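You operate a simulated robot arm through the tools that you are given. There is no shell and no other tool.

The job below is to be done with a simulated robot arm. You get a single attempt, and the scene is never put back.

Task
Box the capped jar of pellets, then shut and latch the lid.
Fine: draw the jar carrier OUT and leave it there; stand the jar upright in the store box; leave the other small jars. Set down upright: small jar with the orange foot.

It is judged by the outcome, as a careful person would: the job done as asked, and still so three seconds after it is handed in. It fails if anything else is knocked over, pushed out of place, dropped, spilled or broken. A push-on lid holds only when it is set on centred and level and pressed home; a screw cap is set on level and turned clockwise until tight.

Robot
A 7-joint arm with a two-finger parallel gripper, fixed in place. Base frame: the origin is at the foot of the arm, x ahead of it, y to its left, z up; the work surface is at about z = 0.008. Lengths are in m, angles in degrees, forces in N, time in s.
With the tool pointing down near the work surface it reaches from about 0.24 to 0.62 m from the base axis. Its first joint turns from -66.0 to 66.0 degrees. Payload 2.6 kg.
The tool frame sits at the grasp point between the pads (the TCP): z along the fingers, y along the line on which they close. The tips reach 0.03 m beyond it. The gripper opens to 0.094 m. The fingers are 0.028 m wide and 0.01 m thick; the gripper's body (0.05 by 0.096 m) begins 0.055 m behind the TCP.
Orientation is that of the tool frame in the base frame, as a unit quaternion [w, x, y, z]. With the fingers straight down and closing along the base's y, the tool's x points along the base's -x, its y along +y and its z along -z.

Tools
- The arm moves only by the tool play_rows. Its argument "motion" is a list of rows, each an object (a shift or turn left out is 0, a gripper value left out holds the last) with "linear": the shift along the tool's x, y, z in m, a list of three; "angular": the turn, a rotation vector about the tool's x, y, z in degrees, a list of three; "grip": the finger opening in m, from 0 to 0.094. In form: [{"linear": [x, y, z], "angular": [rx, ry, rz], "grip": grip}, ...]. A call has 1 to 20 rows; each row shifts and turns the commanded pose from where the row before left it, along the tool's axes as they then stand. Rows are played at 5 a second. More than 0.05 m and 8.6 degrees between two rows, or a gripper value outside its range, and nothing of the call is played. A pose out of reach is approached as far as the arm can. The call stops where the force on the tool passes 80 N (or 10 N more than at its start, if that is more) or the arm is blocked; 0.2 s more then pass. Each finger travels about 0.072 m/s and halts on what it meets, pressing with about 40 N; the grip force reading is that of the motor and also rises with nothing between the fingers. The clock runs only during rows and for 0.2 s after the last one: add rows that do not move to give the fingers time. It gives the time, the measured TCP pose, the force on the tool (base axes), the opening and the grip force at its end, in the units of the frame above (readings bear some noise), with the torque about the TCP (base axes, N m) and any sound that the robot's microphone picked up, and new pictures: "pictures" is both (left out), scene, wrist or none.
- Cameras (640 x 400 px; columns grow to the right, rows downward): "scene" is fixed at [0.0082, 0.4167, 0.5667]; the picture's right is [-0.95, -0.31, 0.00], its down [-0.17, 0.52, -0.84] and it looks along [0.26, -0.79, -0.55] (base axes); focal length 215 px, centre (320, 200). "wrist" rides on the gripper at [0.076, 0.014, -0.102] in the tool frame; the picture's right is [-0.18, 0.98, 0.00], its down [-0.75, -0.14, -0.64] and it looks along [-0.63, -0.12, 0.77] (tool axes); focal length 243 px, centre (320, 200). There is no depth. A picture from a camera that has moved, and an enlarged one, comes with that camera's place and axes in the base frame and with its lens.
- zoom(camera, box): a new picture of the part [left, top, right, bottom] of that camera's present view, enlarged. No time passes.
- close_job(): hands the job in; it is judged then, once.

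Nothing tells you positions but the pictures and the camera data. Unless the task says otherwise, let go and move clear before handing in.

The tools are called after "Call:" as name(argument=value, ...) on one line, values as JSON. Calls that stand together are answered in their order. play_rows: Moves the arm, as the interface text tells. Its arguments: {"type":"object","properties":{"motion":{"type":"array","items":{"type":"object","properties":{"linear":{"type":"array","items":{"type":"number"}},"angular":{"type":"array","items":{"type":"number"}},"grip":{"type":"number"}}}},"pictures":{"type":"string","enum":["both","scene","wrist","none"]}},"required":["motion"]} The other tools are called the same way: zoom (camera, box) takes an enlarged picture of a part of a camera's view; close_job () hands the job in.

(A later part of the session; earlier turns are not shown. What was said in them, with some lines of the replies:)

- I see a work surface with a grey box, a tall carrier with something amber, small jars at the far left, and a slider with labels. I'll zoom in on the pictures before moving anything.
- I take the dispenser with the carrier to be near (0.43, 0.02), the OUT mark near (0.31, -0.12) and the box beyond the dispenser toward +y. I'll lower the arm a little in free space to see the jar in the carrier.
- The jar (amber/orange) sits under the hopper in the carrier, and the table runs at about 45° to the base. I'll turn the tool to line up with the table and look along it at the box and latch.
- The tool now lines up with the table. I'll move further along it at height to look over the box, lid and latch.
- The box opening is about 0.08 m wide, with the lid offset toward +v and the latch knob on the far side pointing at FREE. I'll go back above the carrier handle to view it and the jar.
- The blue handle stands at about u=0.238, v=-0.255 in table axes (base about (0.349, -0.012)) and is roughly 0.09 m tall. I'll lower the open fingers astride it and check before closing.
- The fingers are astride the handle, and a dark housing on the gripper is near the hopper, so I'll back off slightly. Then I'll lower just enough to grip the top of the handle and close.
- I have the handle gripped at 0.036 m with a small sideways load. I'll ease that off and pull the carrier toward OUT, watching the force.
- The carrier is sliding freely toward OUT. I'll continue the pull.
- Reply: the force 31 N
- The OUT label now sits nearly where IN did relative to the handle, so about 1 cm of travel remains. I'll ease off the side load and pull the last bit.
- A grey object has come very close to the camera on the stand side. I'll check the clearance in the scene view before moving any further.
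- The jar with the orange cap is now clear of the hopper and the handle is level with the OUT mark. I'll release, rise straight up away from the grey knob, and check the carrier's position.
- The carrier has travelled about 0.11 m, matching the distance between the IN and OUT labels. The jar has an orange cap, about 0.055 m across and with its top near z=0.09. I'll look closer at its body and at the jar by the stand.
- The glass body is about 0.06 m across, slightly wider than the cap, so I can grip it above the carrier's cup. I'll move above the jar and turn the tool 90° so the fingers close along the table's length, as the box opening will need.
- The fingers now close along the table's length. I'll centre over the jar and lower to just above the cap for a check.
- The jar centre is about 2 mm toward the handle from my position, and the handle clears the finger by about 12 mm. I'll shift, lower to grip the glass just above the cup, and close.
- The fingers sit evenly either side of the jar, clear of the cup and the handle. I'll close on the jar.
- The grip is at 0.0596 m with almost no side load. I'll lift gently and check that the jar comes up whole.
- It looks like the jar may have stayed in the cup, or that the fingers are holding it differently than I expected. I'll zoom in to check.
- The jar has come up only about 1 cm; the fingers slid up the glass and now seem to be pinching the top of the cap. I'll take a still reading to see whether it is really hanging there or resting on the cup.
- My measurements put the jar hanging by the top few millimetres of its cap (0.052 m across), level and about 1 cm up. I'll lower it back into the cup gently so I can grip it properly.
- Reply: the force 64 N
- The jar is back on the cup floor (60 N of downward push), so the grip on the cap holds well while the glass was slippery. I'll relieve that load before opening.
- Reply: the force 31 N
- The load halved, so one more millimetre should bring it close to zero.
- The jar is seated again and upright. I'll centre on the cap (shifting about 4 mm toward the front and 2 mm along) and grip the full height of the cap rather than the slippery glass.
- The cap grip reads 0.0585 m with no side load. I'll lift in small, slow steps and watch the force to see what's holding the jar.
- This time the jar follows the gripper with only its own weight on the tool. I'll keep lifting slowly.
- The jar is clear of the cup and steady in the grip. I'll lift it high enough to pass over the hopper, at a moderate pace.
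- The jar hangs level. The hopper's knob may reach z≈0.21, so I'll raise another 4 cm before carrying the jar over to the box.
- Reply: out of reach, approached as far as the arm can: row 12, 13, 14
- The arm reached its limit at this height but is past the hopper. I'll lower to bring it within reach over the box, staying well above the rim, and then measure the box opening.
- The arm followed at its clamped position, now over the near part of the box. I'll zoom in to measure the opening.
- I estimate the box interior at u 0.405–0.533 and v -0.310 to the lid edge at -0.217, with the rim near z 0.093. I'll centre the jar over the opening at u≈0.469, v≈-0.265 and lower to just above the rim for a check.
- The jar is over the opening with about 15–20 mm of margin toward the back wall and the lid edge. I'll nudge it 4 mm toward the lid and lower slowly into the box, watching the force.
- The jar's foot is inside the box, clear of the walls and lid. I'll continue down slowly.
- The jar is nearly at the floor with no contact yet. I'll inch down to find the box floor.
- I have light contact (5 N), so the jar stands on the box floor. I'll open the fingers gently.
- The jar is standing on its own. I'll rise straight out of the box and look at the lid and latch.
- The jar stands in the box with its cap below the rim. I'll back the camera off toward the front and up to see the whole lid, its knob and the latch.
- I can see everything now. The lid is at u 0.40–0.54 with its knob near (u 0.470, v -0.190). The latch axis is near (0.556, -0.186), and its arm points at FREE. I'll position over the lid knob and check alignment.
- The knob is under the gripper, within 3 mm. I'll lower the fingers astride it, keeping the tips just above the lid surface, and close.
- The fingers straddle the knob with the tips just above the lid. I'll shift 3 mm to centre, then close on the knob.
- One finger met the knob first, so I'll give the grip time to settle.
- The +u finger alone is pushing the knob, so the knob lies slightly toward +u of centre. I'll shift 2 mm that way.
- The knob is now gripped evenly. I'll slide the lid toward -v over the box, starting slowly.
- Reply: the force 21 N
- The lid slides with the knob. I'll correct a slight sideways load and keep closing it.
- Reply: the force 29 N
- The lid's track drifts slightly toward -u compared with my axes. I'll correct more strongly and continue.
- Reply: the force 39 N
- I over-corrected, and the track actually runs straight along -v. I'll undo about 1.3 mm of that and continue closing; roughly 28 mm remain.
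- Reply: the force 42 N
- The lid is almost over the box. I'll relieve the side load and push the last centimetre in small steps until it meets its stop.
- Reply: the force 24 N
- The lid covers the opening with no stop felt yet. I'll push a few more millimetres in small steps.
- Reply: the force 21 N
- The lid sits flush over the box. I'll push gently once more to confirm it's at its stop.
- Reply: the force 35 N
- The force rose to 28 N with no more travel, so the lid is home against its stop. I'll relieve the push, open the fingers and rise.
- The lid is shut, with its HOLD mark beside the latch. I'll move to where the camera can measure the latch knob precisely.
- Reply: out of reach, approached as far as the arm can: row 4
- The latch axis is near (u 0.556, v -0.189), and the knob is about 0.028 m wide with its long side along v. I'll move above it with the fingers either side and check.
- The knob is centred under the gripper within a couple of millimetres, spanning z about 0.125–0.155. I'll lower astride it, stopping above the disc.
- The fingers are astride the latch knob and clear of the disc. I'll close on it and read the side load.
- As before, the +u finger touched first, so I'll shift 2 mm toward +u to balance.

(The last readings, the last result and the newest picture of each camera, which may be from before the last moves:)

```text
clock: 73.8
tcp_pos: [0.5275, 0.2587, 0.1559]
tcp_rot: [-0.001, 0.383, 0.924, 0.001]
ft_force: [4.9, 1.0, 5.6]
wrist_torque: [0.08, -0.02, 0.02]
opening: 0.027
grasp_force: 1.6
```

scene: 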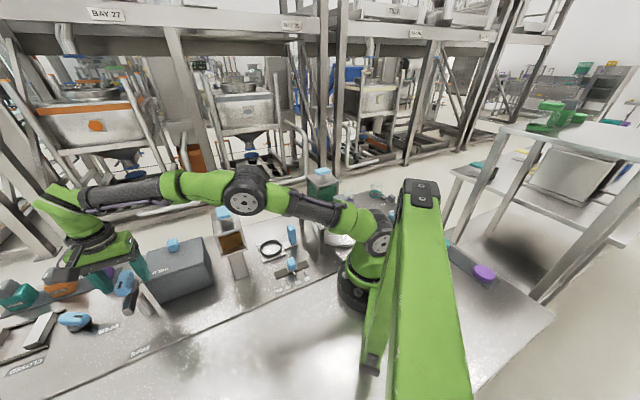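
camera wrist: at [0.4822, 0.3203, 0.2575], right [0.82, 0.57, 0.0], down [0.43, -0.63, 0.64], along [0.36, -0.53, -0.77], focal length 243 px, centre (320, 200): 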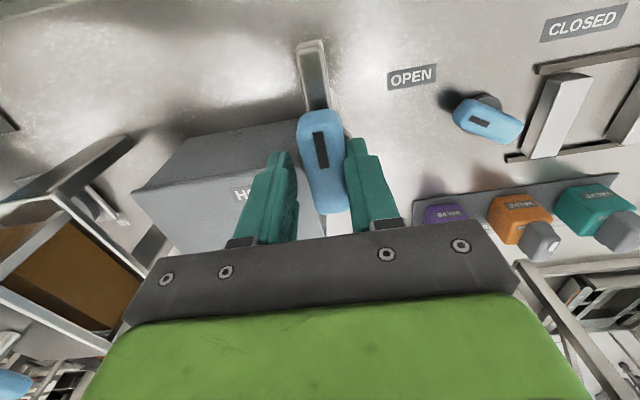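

The knob is narrower than the commanded gap, so I'll close further for a firm grip.

Call:
play_rows(motion=[{"grip": 0.018}, {"grip": 0.012}, {"grip": 0.012}, {"grip": 0.012}], pictures="wrist")

Call:
zoom(camera="wrist", box=[220, 40, 420, 240])

```text
clock: 74.8
tcp_pos: [0.527, 0.2603, 0.1555]
tcp_rot: [0.002, 0.382, 0.924, 0.001]
ft_force: [20.8, 14.5, 2.8]
wrist_torque: [-0.1, -0.34, 0.08]
opening: 0.0261
grasp_force: 12.6
camera wrist: at [0.4832, 0.3234, 0.2571], right [0.82, 0.57, 0.0], down [0.43, -0.63, 0.64], along [0.37, -0.53, -0.77], focal length 243 px, centre (320, 200)
```

wrist: 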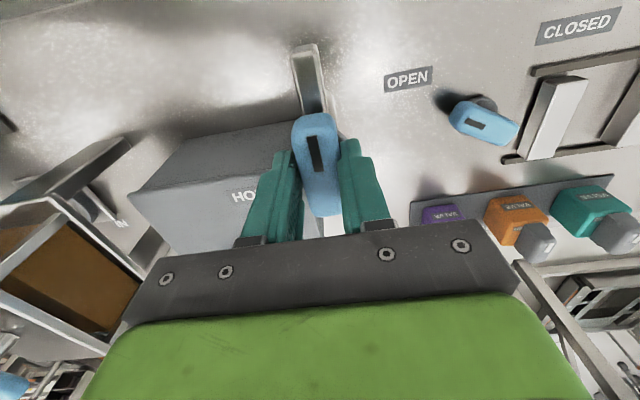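

```text
2.00 times, centred on (320, 140) of wrist
camera zoom: at [0.4832, 0.3234, 0.2571], right [0.82, 0.57, 0.0], down [0.43, -0.63, 0.64], along [0.37, -0.53, -0.77], focal length 485 px, centre (320, 320)
```

zoom: 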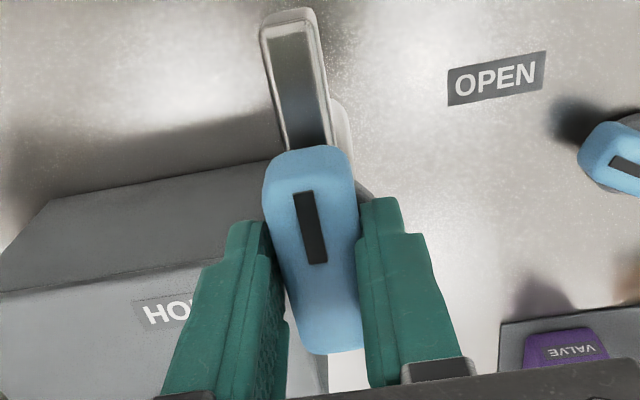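

Call:
play_rows(motion=[{"linear": [0, 0.001, 0]}, {"linear": [0, 0.0005, 0]}, {}, {}], pictures="none")

```text
clock: 75.8
tcp_pos: [0.5285, 0.2607, 0.1563]
tcp_rot: [0.0, 0.383, 0.924, -0.001]
ft_force: [7.5, 7.6, -6.9]
wrist_torque: [-0.31, -1.23, 0.06]
opening: 0.0239
grasp_force: 45.0
```

The grip on the latch knob is now firm at 45 N. I'll start turning it counter-clockwise (arm from FREE toward the lid), in small steps with force checks.

Call:
play_rows(motion=[{"linear": [0, 0.0003, 0], "angular": [0, 0, -3]}, {"angular": [0, 0, -4]}, {"angular": [0, 0, -4]}, {}], pictures="wrist")

Call:
zoom(camera="wrist", box=[220, 40, 420, 240])

Call:
zoom(camera="scene", box=[70, 220, 190, 320])

```text
clock: 76.8
tcp_pos: [0.5282, 0.2601, 0.1556]
tcp_rot: [-0.002, 0.295, 0.956, -0.001]
ft_force: [-34.9, -21.9, 7.3]
wrist_torque: [-0.09, -0.9, -0.1]
opening: 0.0238
grasp_force: 44.8
camera wrist: at [0.4734, 0.3147, 0.2575], right [0.71, 0.71, 0.0], down [0.55, -0.54, 0.64], along [0.45, -0.45, -0.77], focal length 243 px, centre (320, 200)
```

wrist: 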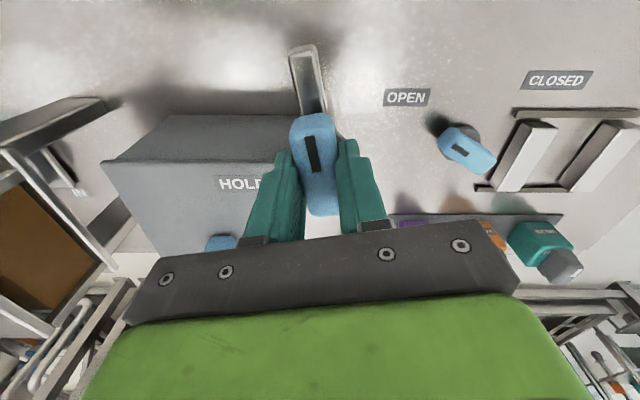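

```text
2.00 times, centred on (320, 140) of wrist
camera zoom: at [0.4734, 0.3147, 0.2575], right [0.71, 0.71, 0.0], down [0.55, -0.54, 0.64], along [0.45, -0.45, -0.77], focal length 485 px, centre (320, 320)
```

zoom: 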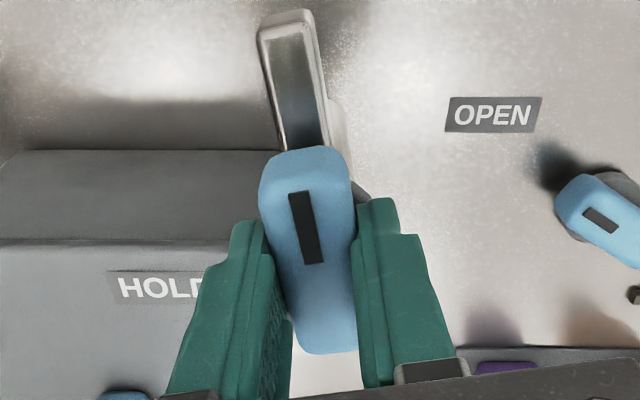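

```text
4.00 times, centred on (130, 270) of scene
camera zoom: at [0.0081, 0.4166, 0.5668], right [-0.95, -0.31, 0.0], down [-0.17, 0.52, -0.84], along [0.26, -0.79, -0.55], focal length 860 px, centre (1080, -80)
```

zoom: 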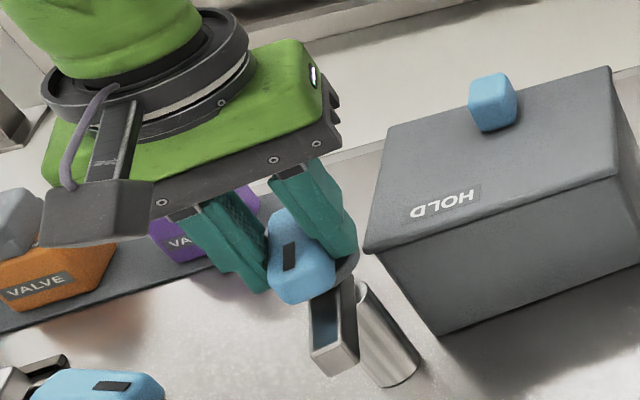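

The knob and arm turn with the gripper. The side load shows the true axis is about 7–8 mm toward -v of my grip, so I'll correct and let the gripper follow an arc about that axis.

Call:
play_rows(motion=[{"linear": [0, -0.0012, 0]}, {"linear": [0, -0.0005, 0], "angular": [0, 0, -4]}, {"linear": [0, -0.0005, 0], "angular": [0, 0, -4]}, {}], pictures="none")

```text
clock: 77.8
tcp_pos: [0.5276, 0.2588, 0.1551]
tcp_rot: [0.0, 0.225, 0.974, 0.0]
ft_force: [-9.4, -14.0, 4.2]
wrist_torque: [0.49, 1.4, -0.04]
opening: 0.0239
grasp_force: 44.3
```

The load is down to 17 N. I'll continue the arc with a small extra correction.

Call:
play_rows(motion=[{"linear": [0, -0.0009, 0], "angular": [0, 0, -4]}, {"linear": [0, -0.0006, 0], "angular": [0, 0, -4]}, {"linear": [0, -0.0006, 0], "angular": [0, 0, -4]}, {}], pictures="wrist")

Call:
zoom(camera="scene", box=[70, 220, 190, 320])

```text
clock: 78.8
tcp_pos: [0.5262, 0.2586, 0.1559]
tcp_rot: [0.003, 0.117, 0.993, 0.001]
ft_force: [36.1, 20.0, -12.1]
wrist_torque: [-0.36, -0.01, 0.1]
opening: 0.0238
grasp_force: 45.2
camera wrist: at [0.4557, 0.2903, 0.2569], right [0.41, 0.91, 0.0], down [0.69, -0.31, 0.65], along [0.59, -0.26, -0.76], focal length 243 px, centre (320, 200)
```

wrist: 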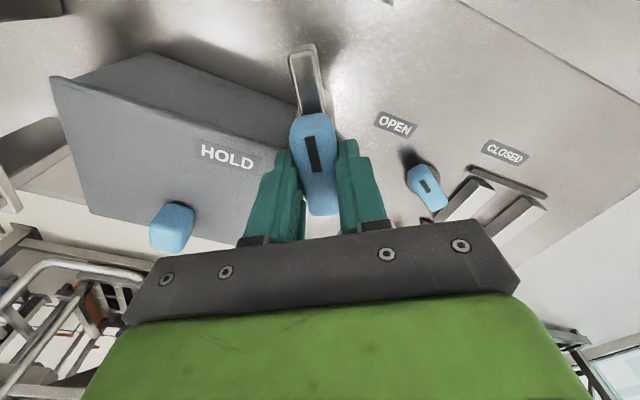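

```text
4.00 times, centred on (130, 270) of scene
camera zoom: at [0.0083, 0.4168, 0.5667], right [-0.95, -0.31, 0.0], down [-0.17, 0.52, -0.84], along [0.26, -0.79, -0.55], focal length 860 px, centre (1080, -80)
```

zoom: 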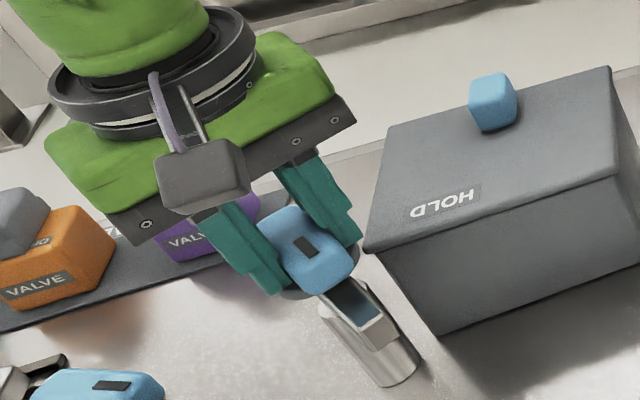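

I slightly over-corrected, and the arm is now a third of the way round. I'll re-centre about 0.7 mm and continue on a tighter arc.

Call:
play_rows(motion=[{"linear": [-0.0003, 0.0007, 0]}, {"linear": [0, -0.00045, 0], "angular": [0, 0, -4]}, {"linear": [0, -0.00045, 0], "angular": [0, 0, -4]}, {"linear": [0, -0.00045, 0], "angular": [0, 0, -4]}, {}], pictures="none")

```text
clock: 80.0
tcp_pos: [0.5273, 0.2578, 0.1539]
tcp_rot: [0.002, 0.014, 1.0, 0.001]
ft_force: [29.2, 30.5, -7.5]
wrist_torque: [-0.02, 0.22, 0.13]
opening: 0.0237
grasp_force: 45.0
```

The load again says I'm about 1 mm off in two directions, so the axis is closer than I assumed. I'll correct both and continue with a smaller radius.

Call:
play_rows(motion=[{"linear": [-0.0009, 0.001, 0]}, {"linear": [-6e-05, -0.00034, 0], "angular": [0, 0, -4]}, {"linear": [-6e-05, -0.00034, 0], "angular": [0, 0, -4]}, {"linear": [-6e-05, -0.00034, 0], "angular": [0, 0, -4]}, {}], pictures="wrist")

Call:
zoom(camera="scene", box=[70, 220, 190, 320])

Call:
zoom(camera="wrist", box=[220, 40, 420, 240])

```text
clock: 81.2
tcp_pos: [0.5272, 0.2575, 0.1543]
tcp_rot: [-0.001, -0.088, 0.996, 0.001]
ft_force: [0.9, 20.4, -3.0]
wrist_torque: [0.21, -1.16, 0.06]
opening: 0.0239
grasp_force: 45.0
camera wrist: at [0.4497, 0.2577, 0.2576], right [0.01, 1.0, 0.0], down [0.77, -0.01, 0.64], along [0.64, 0.0, -0.77], focal length 243 px, centre (320, 200)
```

wrist: 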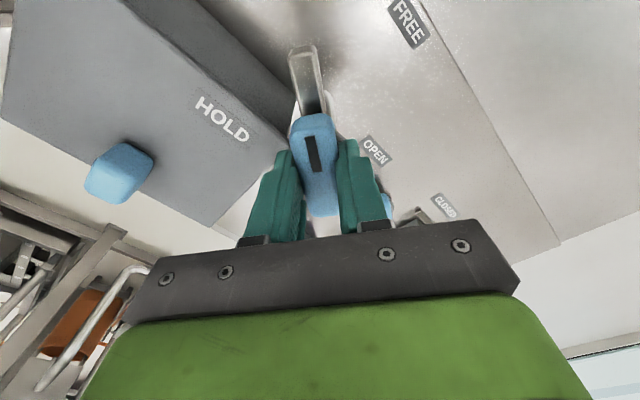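

```text
4.00 times, centred on (130, 270) of scene
camera zoom: at [0.0082, 0.4167, 0.5667], right [-0.95, -0.31, 0.0], down [-0.17, 0.52, -0.84], along [0.26, -0.79, -0.55], focal length 860 px, centre (1080, -80)
```

zoom: 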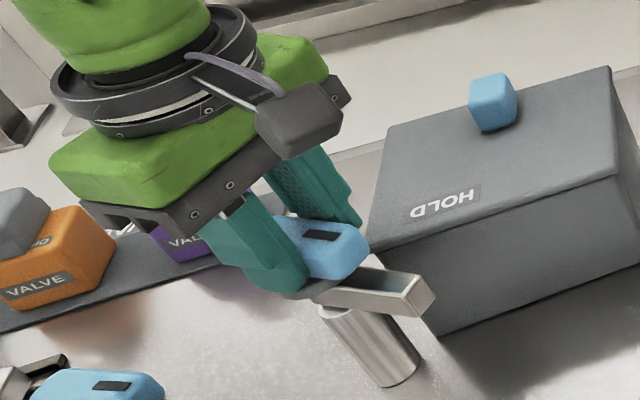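

```text
2.00 times, centred on (320, 140) of wrist
camera zoom: at [0.4497, 0.2577, 0.2576], right [0.01, 1.0, 0.0], down [0.77, -0.01, 0.64], along [0.64, 0.0, -0.77], focal length 485 px, centre (320, 320)
```

zoom: 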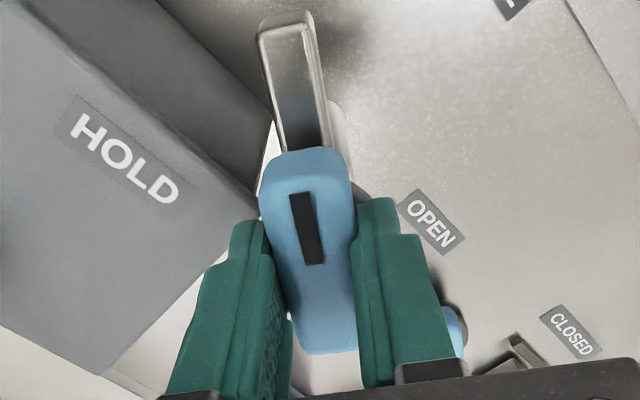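

The arm is about 55° round and swinging toward the lid. I'll continue with a small correction and watch for any contact with the lid edge.

Call:
play_rows(motion=[{"linear": [-0.0001, 0.0006, 0]}, {"linear": [-6e-05, -0.0003, 0], "angular": [0, 0, -4]}, {"linear": [-6e-05, -0.0003, 0], "angular": [0, 0, -4]}, {"linear": [-6e-05, -0.0003, 0], "angular": [0, 0, -4]}, {}], pictures="wrist")

Call:
zoom(camera="scene", box=[70, 220, 190, 320])

Call:
zoom(camera="wrist", box=[220, 0, 420, 200])

```text
clock: 82.4
tcp_pos: [0.5285, 0.2572, 0.1554]
tcp_rot: [-0.002, -0.19, 0.982, 0.002]
ft_force: [-27.9, 1.4, 7.2]
wrist_torque: [-0.34, 0.22, 0.02]
opening: 0.0236
grasp_force: 45.0
camera wrist: at [0.452, 0.2412, 0.2579], right [-0.2, 0.98, 0.0], down [0.76, 0.15, 0.64], along [0.62, 0.13, -0.77], focal length 243 px, centre (320, 200)
```

wrist: 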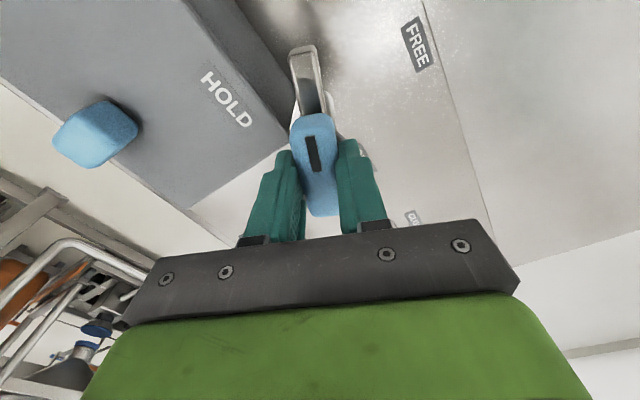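

```text
4.00 times, centred on (130, 270) of scene
camera zoom: at [0.0081, 0.4167, 0.5668], right [-0.95, -0.31, 0.0], down [-0.17, 0.52, -0.84], along [0.26, -0.79, -0.55], focal length 860 px, centre (1080, -80)
```

zoom: 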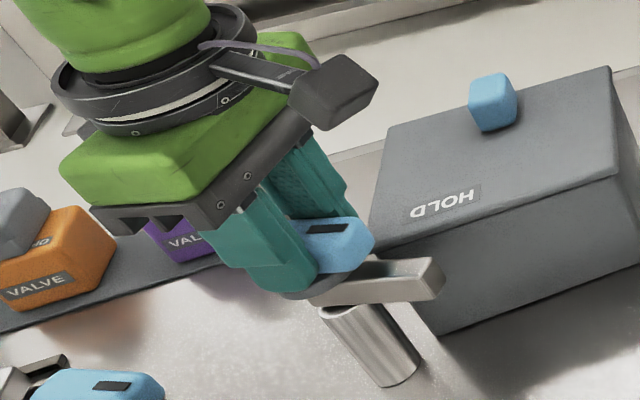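

```text
2.00 times, centred on (320, 100) of wrist
camera zoom: at [0.452, 0.2412, 0.2579], right [-0.2, 0.98, 0.0], down [0.76, 0.15, 0.64], along [0.62, 0.13, -0.77], focal length 485 px, centre (320, 400)
```

zoom: 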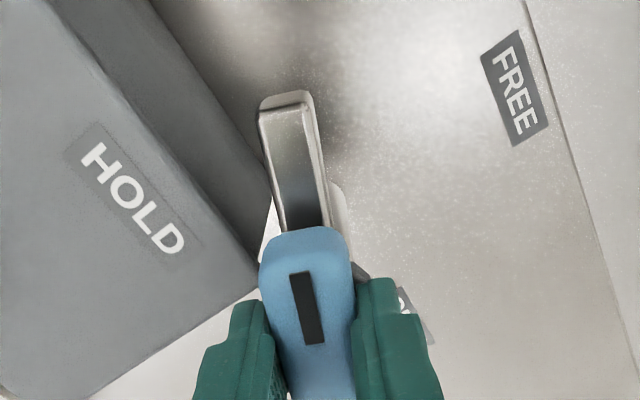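

The arm (about 67° round) is coming into line in front of the lid's edge, where it would block the lid from sliding open. I'll correct slightly and continue toward 90°.

Call:
play_rows(motion=[{"linear": [0.0007, 0.0003, 0]}, {"linear": [-6e-05, -0.0003, 0], "angular": [0, 0, -4]}, {"linear": [-6e-05, -0.0003, 0], "angular": [0, 0, -4]}, {"linear": [-6e-05, -0.0003, 0], "angular": [0, 0, -4]}, {}], pictures="wrist")

Call:
zoom(camera="scene", box=[70, 220, 190, 320])

Call:
zoom(camera="wrist", box=[220, 0, 420, 200])

```text
clock: 83.6
tcp_pos: [0.5284, 0.256, 0.1551]
tcp_rot: [0.0, -0.294, 0.956, 0.002]
ft_force: [-3.5, 16.1, 1.0]
wrist_torque: [0.17, -0.17, 0.05]
opening: 0.024
grasp_force: 45.1
camera wrist: at [0.4566, 0.2247, 0.2573], right [-0.4, 0.92, 0.0], down [0.7, 0.31, 0.64], along [0.59, 0.26, -0.77], focal length 243 px, centre (320, 200)
```

wrist: 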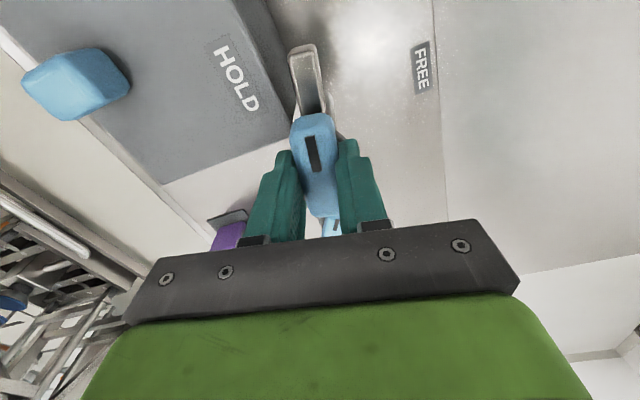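

```text
4.00 times, centred on (130, 270) of scene
camera zoom: at [0.0082, 0.4167, 0.5667], right [-0.95, -0.31, 0.0], down [-0.17, 0.52, -0.84], along [0.26, -0.79, -0.55], focal length 860 px, centre (1080, -80)
```

zoom: 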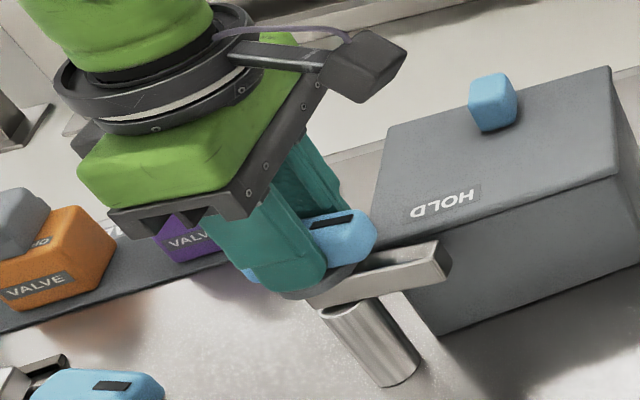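

```text
2.00 times, centred on (320, 100) of wrist
camera zoom: at [0.4566, 0.2247, 0.2573], right [-0.4, 0.92, 0.0], down [0.7, 0.31, 0.64], along [0.59, 0.26, -0.77], focal length 485 px, centre (320, 400)
```

zoom: 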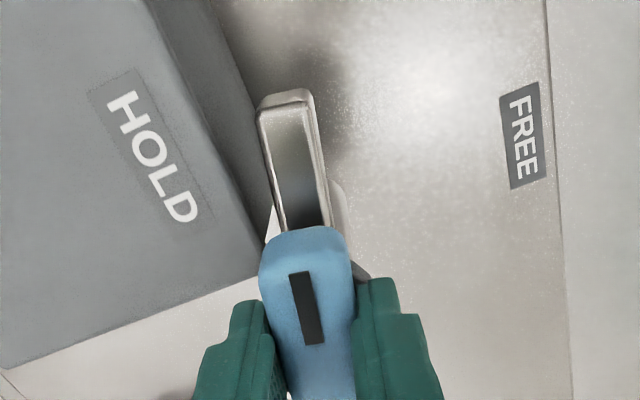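

The arm is nearly parallel with the lid's front edge at 79°. I'll continue to about 91° and check for a stop.

Call:
play_rows(motion=[{"linear": [-0.0001, 0.0004, 0]}, {"linear": [-6e-05, -0.0003, 0], "angular": [0, 0, -4]}, {"linear": [-6e-05, -0.0003, 0], "angular": [0, 0, -4]}, {"linear": [-6e-05, -0.0003, 0], "angular": [0, 0, -4]}, {}], pictures="wrist")

Call:
zoom(camera="scene", box=[70, 220, 190, 320])

Call:
zoom(camera="wrist", box=[220, 0, 420, 200])

```text
clock: 84.8
tcp_pos: [0.5282, 0.2556, 0.1555]
tcp_rot: [-0.001, -0.39, 0.921, 0.0]
ft_force: [-18.6, -2.8, 4.3]
wrist_torque: [-0.08, 0.38, -0.91]
opening: 0.0239
grasp_force: 44.6
camera wrist: at [0.4652, 0.211, 0.2578], right [-0.58, 0.82, 0.0], down [0.63, 0.44, 0.64], along [0.52, 0.37, -0.77], focal length 243 px, centre (320, 200)
```

wrist: 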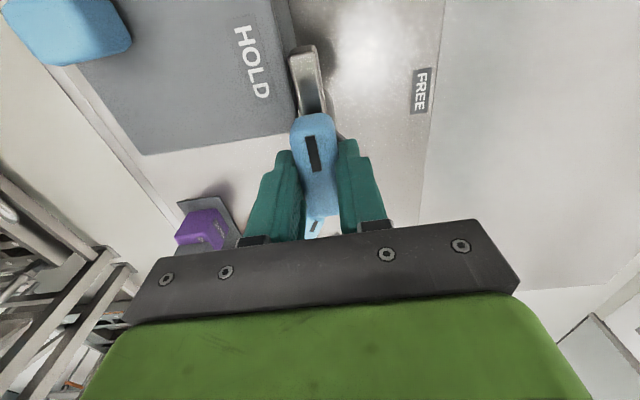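

```text
4.00 times, centred on (130, 270) of scene
camera zoom: at [0.0081, 0.4167, 0.5668], right [-0.95, -0.31, 0.0], down [-0.17, 0.52, -0.84], along [0.26, -0.79, -0.55], focal length 860 px, centre (1080, -80)
```

zoom: 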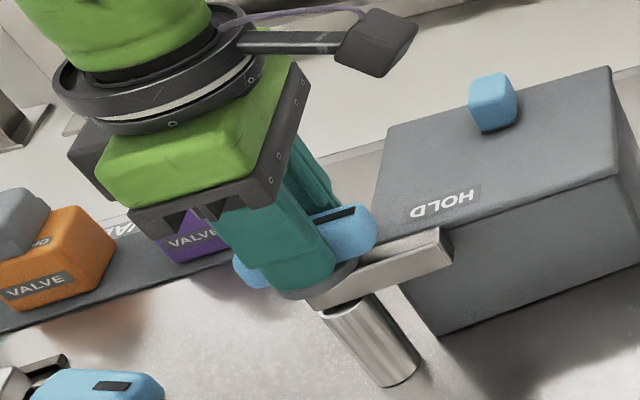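

```text
2.00 times, centred on (320, 100) of wrist
camera zoom: at [0.4652, 0.211, 0.2578], right [-0.58, 0.82, 0.0], down [0.63, 0.44, 0.64], along [0.52, 0.37, -0.77], focal length 485 px, centre (320, 400)
```

zoom: 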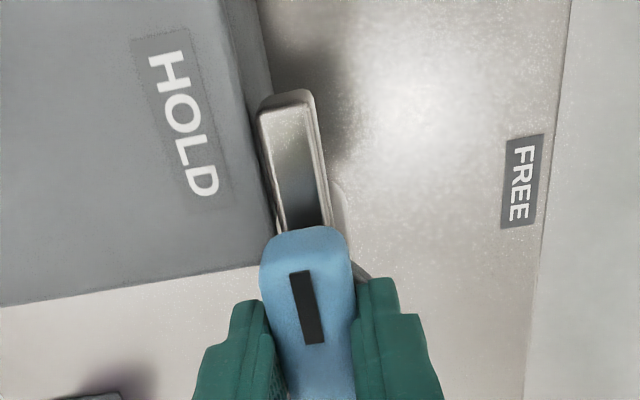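

The arm now lies along the lid's front edge and a resisting torque of 0.9 N m has appeared, so it is at or near its stop. I'll turn 3° more to confirm it's fully home.

Call:
play_rows(motion=[{"linear": [0.0005, 0, 0], "angular": [0, 0, -1.5]}, {"angular": [0, 0, -1.5]}, {}], pictures="wrist")

```text
clock: 85.6
tcp_pos: [0.5286, 0.2557, 0.1558]
tcp_rot: [-0.001, -0.414, 0.91, 0.0]
ft_force: [-9.0, -1.0, 4.1]
wrist_torque: [-0.18, 0.49, -1.6]
opening: 0.0248
grasp_force: 45.0
camera wrist: at [0.4678, 0.2078, 0.2576], right [-0.62, 0.78, 0.0], down [0.6, 0.48, 0.64], along [0.5, 0.4, -0.77], focal length 243 px, centre (320, 200)
```

wrist: 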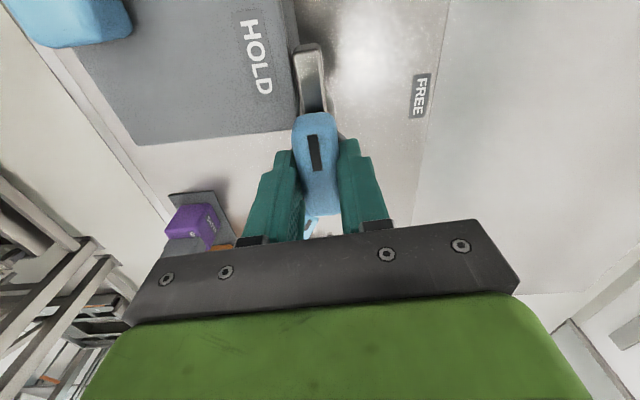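

The torque rose without the arm moving further and the fingers began to twist on the knob, so the latch is at its stop. I'll unwind that twist, open, and rise clear.

Call:
play_rows(motion=[{"angular": [0, 0, 2]}, {"angular": [0, 0, 1.5]}, {"grip": 0.03}, {"grip": 0.045}, {"grip": 0.06}, {"grip": 0.065}, {"linear": [0, 0, -0.015]}, {"linear": [0, 0, -0.03]}, {"linear": [0, 0, -0.04]}, {"linear": [0, 0, -0.03]}, {}], pictures="both")

Call:
zoom(camera="scene", box=[70, 220, 190, 320])

Call:
zoom(camera="wrist", box=[200, 0, 440, 200])

```text
clock: 88.0
tcp_pos: [0.5107, 0.263, 0.2558]
tcp_rot: [0.001, -0.388, 0.922, 0.001]
ft_force: [0.2, 0.5, -0.1]
wrist_torque: [-0.01, -0.01, -0.01]
opening: 0.0651
grasp_force: 0.1
out of reach, approached as far as the arm can: row 9, 10
camera wrist: at [0.4468, 0.2192, 0.3571], right [-0.57, 0.82, 0.0], down [0.63, 0.44, 0.64], along [0.53, 0.37, -0.76], focal length 243 px, centre (320, 200)
```

scene: 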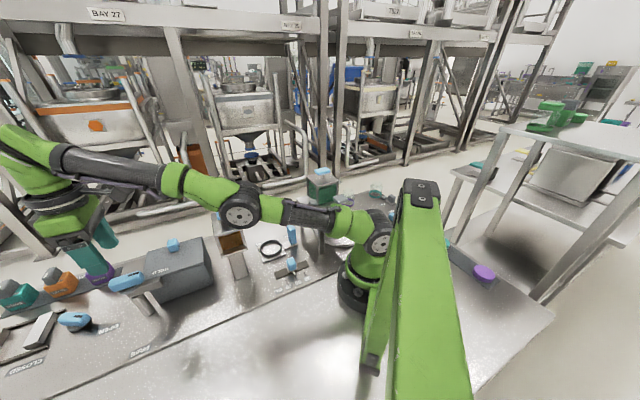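
wrist: 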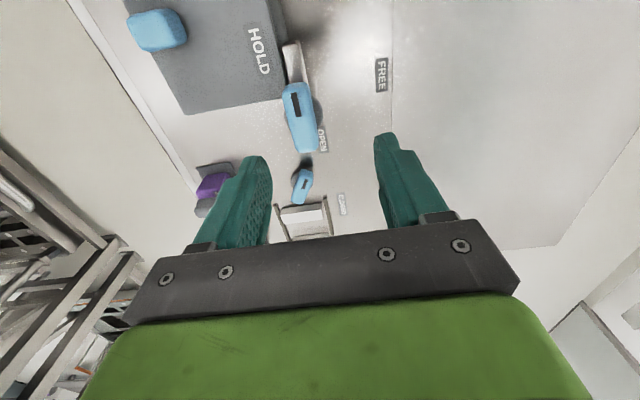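

```text
4.00 times, centred on (130, 270) of scene
camera zoom: at [0.0082, 0.4167, 0.5667], right [-0.95, -0.31, 0.0], down [-0.17, 0.52, -0.84], along [0.26, -0.79, -0.55], focal length 860 px, centre (1080, -80)
```

zoom: 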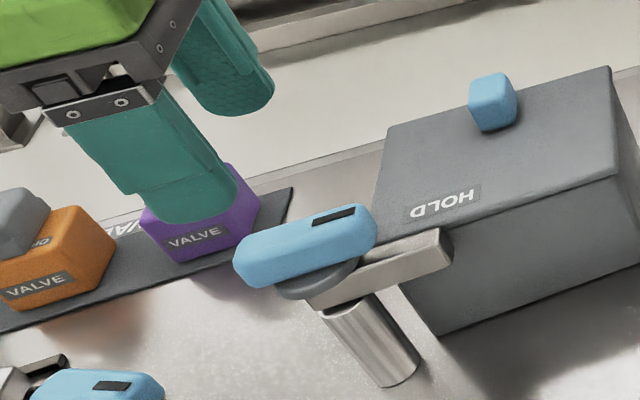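

```text
2.00 times, centred on (320, 100) of wrist
camera zoom: at [0.4468, 0.2192, 0.3571], right [-0.57, 0.82, 0.0], down [0.63, 0.44, 0.64], along [0.53, 0.37, -0.76], focal length 485 px, centre (320, 400)
```

zoom: 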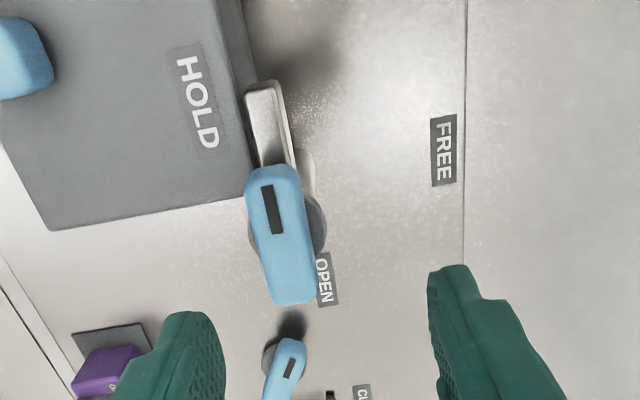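

The latch arm now lies along the lid's front edge with its mark toward HOLD. I'll move back and up to check the closed box and then the carrier.

Call:
play_rows(motion=[{"linear": [0.04, 0, -0.01]}, {"linear": [0.04, -0.01, -0.02]}, {"linear": [0.04, -0.015, -0.02]}, {"linear": [0.04, -0.015, -0.02]}, {"linear": [0.02, -0.01, -0.01]}, {}], pictures="both")

Call:
zoom(camera="wrist", box=[240, 60, 440, 220])

Call:
zoom(camera="scene", box=[80, 210, 220, 320])

Call:
zoom(camera="scene", box=[210, 160, 390, 290])

```text
clock: 89.4
tcp_pos: [0.4727, 0.1232, 0.3579]
tcp_rot: [0.0, -0.388, 0.922, 0.0]
ft_force: [-1.0, -0.3, -0.2]
wrist_torque: [0.03, 0.01, 0.0]
opening: 0.0652
grasp_force: 0.2
out of reach, approached as far as the arm can: row 1, 2, 3
camera wrist: at [0.4087, 0.0792, 0.4599], right [-0.57, 0.82, 0.0], down [0.63, 0.44, 0.64], along [0.53, 0.37, -0.77], focal length 243 px, centre (320, 200)
```

scene: 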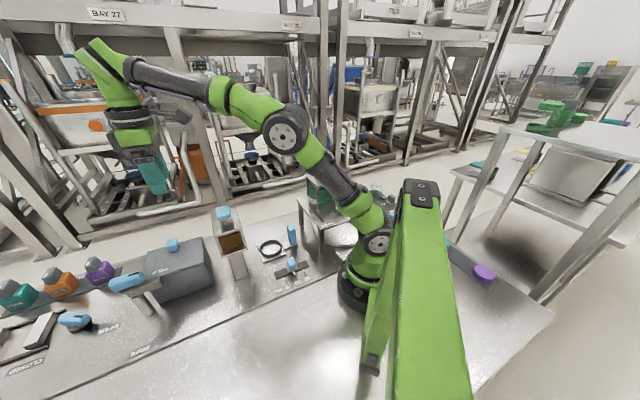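
wrist: 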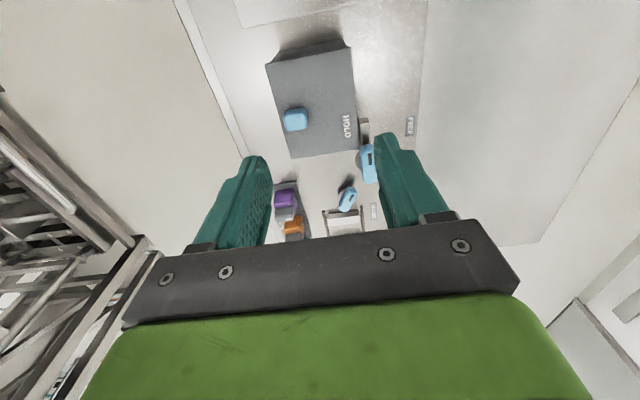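

```text
2.50 times, centred on (340, 140) of wrist
camera zoom: at [0.4087, 0.0792, 0.4599], right [-0.57, 0.82, 0.0], down [0.63, 0.44, 0.64], along [0.53, 0.37, -0.77], focal length 606 px, centre (270, 350)
```

zoom: 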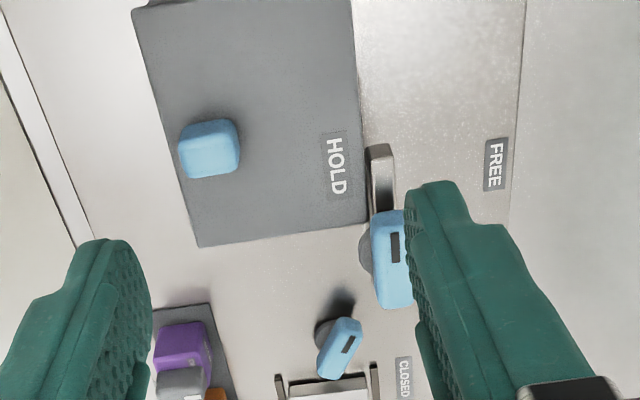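

```text
3.64 times, centred on (150, 265) of scene
camera zoom: at [0.0082, 0.4167, 0.5667], right [-0.95, -0.31, 0.0], down [-0.17, 0.52, -0.84], along [0.26, -0.79, -0.55], focal length 782 px, centre (938, -36)
```

zoom: 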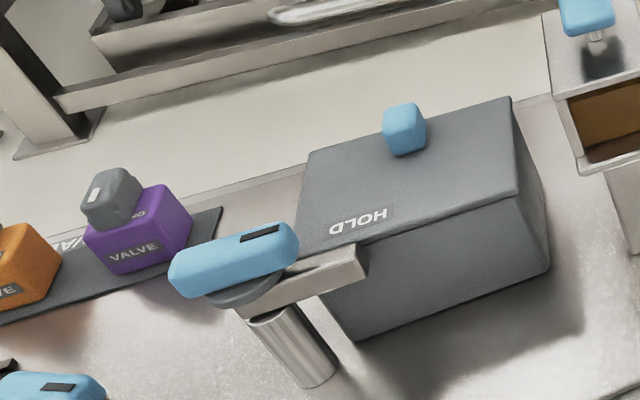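

```text
3.08 times, centred on (300, 225) of scene
camera zoom: at [0.0082, 0.4167, 0.5667], right [-0.95, -0.31, 0.0], down [-0.17, 0.52, -0.84], along [0.26, -0.79, -0.55], focal length 662 px, centre (382, 123)
```

zoom: 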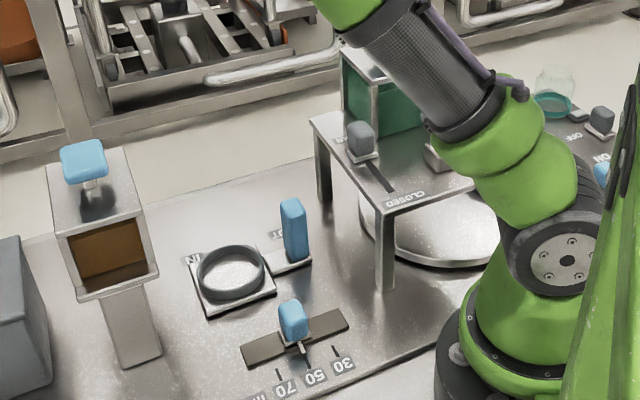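

The lid is shut with the latch arm blocking it, and nothing else looks moved. I'll compare the carrier's position with the view from just after I drew it out.

Call:
zoom(camera="scene", box=[250, 215, 310, 265])

Call:
zoom(camera="scene", box=[0, 250, 120, 360])

Call:
zoom(camera="scene", box=[300, 160, 420, 250])

```text
8.00 times, centred on (280, 240) of scene
camera zoom: at [0.0082, 0.4167, 0.5667], right [-0.95, -0.31, 0.0], down [-0.17, 0.52, -0.84], along [0.26, -0.79, -0.55], focal length 1720 px, centre (640, -120)
```

zoom: 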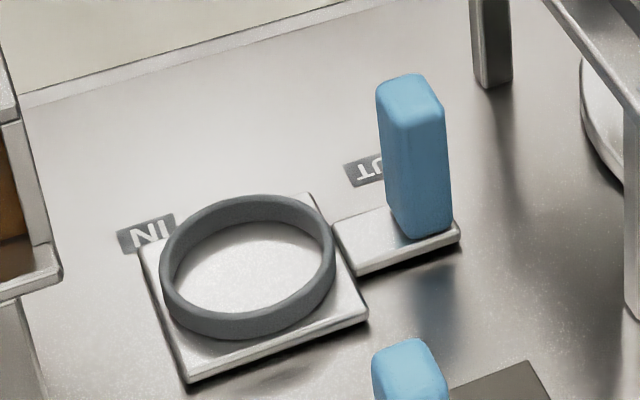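

```text
3.64 times, centred on (60, 305) of scene
camera zoom: at [0.0082, 0.4167, 0.5667], right [-0.95, -0.31, 0.0], down [-0.17, 0.52, -0.84], along [0.26, -0.79, -0.55], focal length 782 px, centre (1266, -182)
```

zoom: 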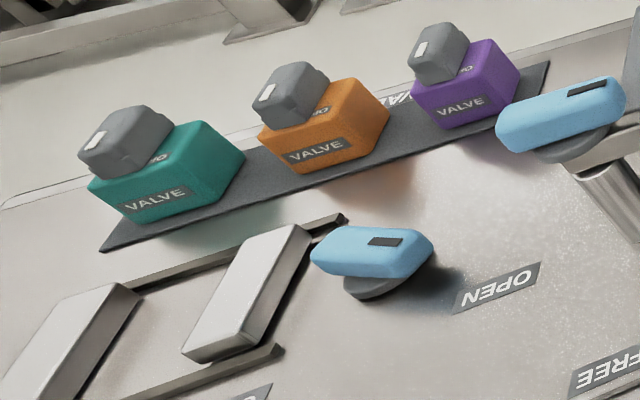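

```text
4.44 times, centred on (360, 205) of scene
camera zoom: at [0.0082, 0.4167, 0.5667], right [-0.95, -0.31, 0.0], down [-0.17, 0.52, -0.84], along [0.26, -0.79, -0.55], focal length 956 px, centre (142, 178)
```

zoom: 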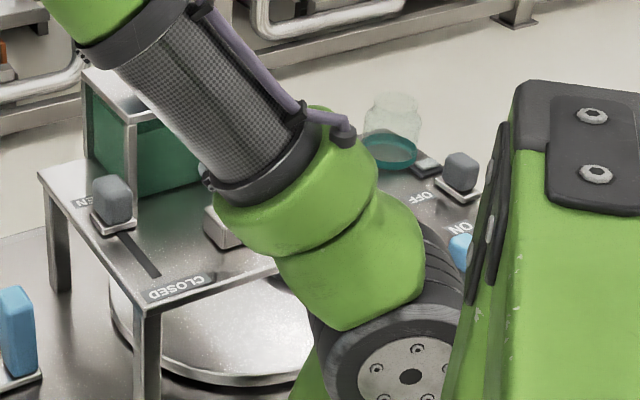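

The carrier is exactly where I left it at OUT. The jar is upright in the shut box with the latch turned to HOLD, the other jars and knobs look untouched, and the arm is clear. I'm handing the job in.

Call:
close_job()

```text
The job is handed in.
```

The capped jar is standing upright in the store box. The lid is shut against its stop, and the latch is turned to HOLD against its own stop.

- **Carrier:** it is drawn out and left level with the OUT mark. I didn't feel an end stop there, but its travel (about 0.11 m) matches the distance between the IN and OUT labels.
- **Jar:** on the first lift my grip slipped and the jar came up about 1 cm. I lowered it back into the cup and lifted it by the cap instead. It was set down level in the box with light contact.
- **Other items:** the items I could see looked unmoved in the last pictures. The purple-footed jar by the stand was hidden behind the arm then, so I couldn't check it; I never worked near it. While I pulled the carrier out, the wrist camera passed close to the grey knob on the stand, but the knob had not moved.

The gripper was open and clear of everything when I handed in.
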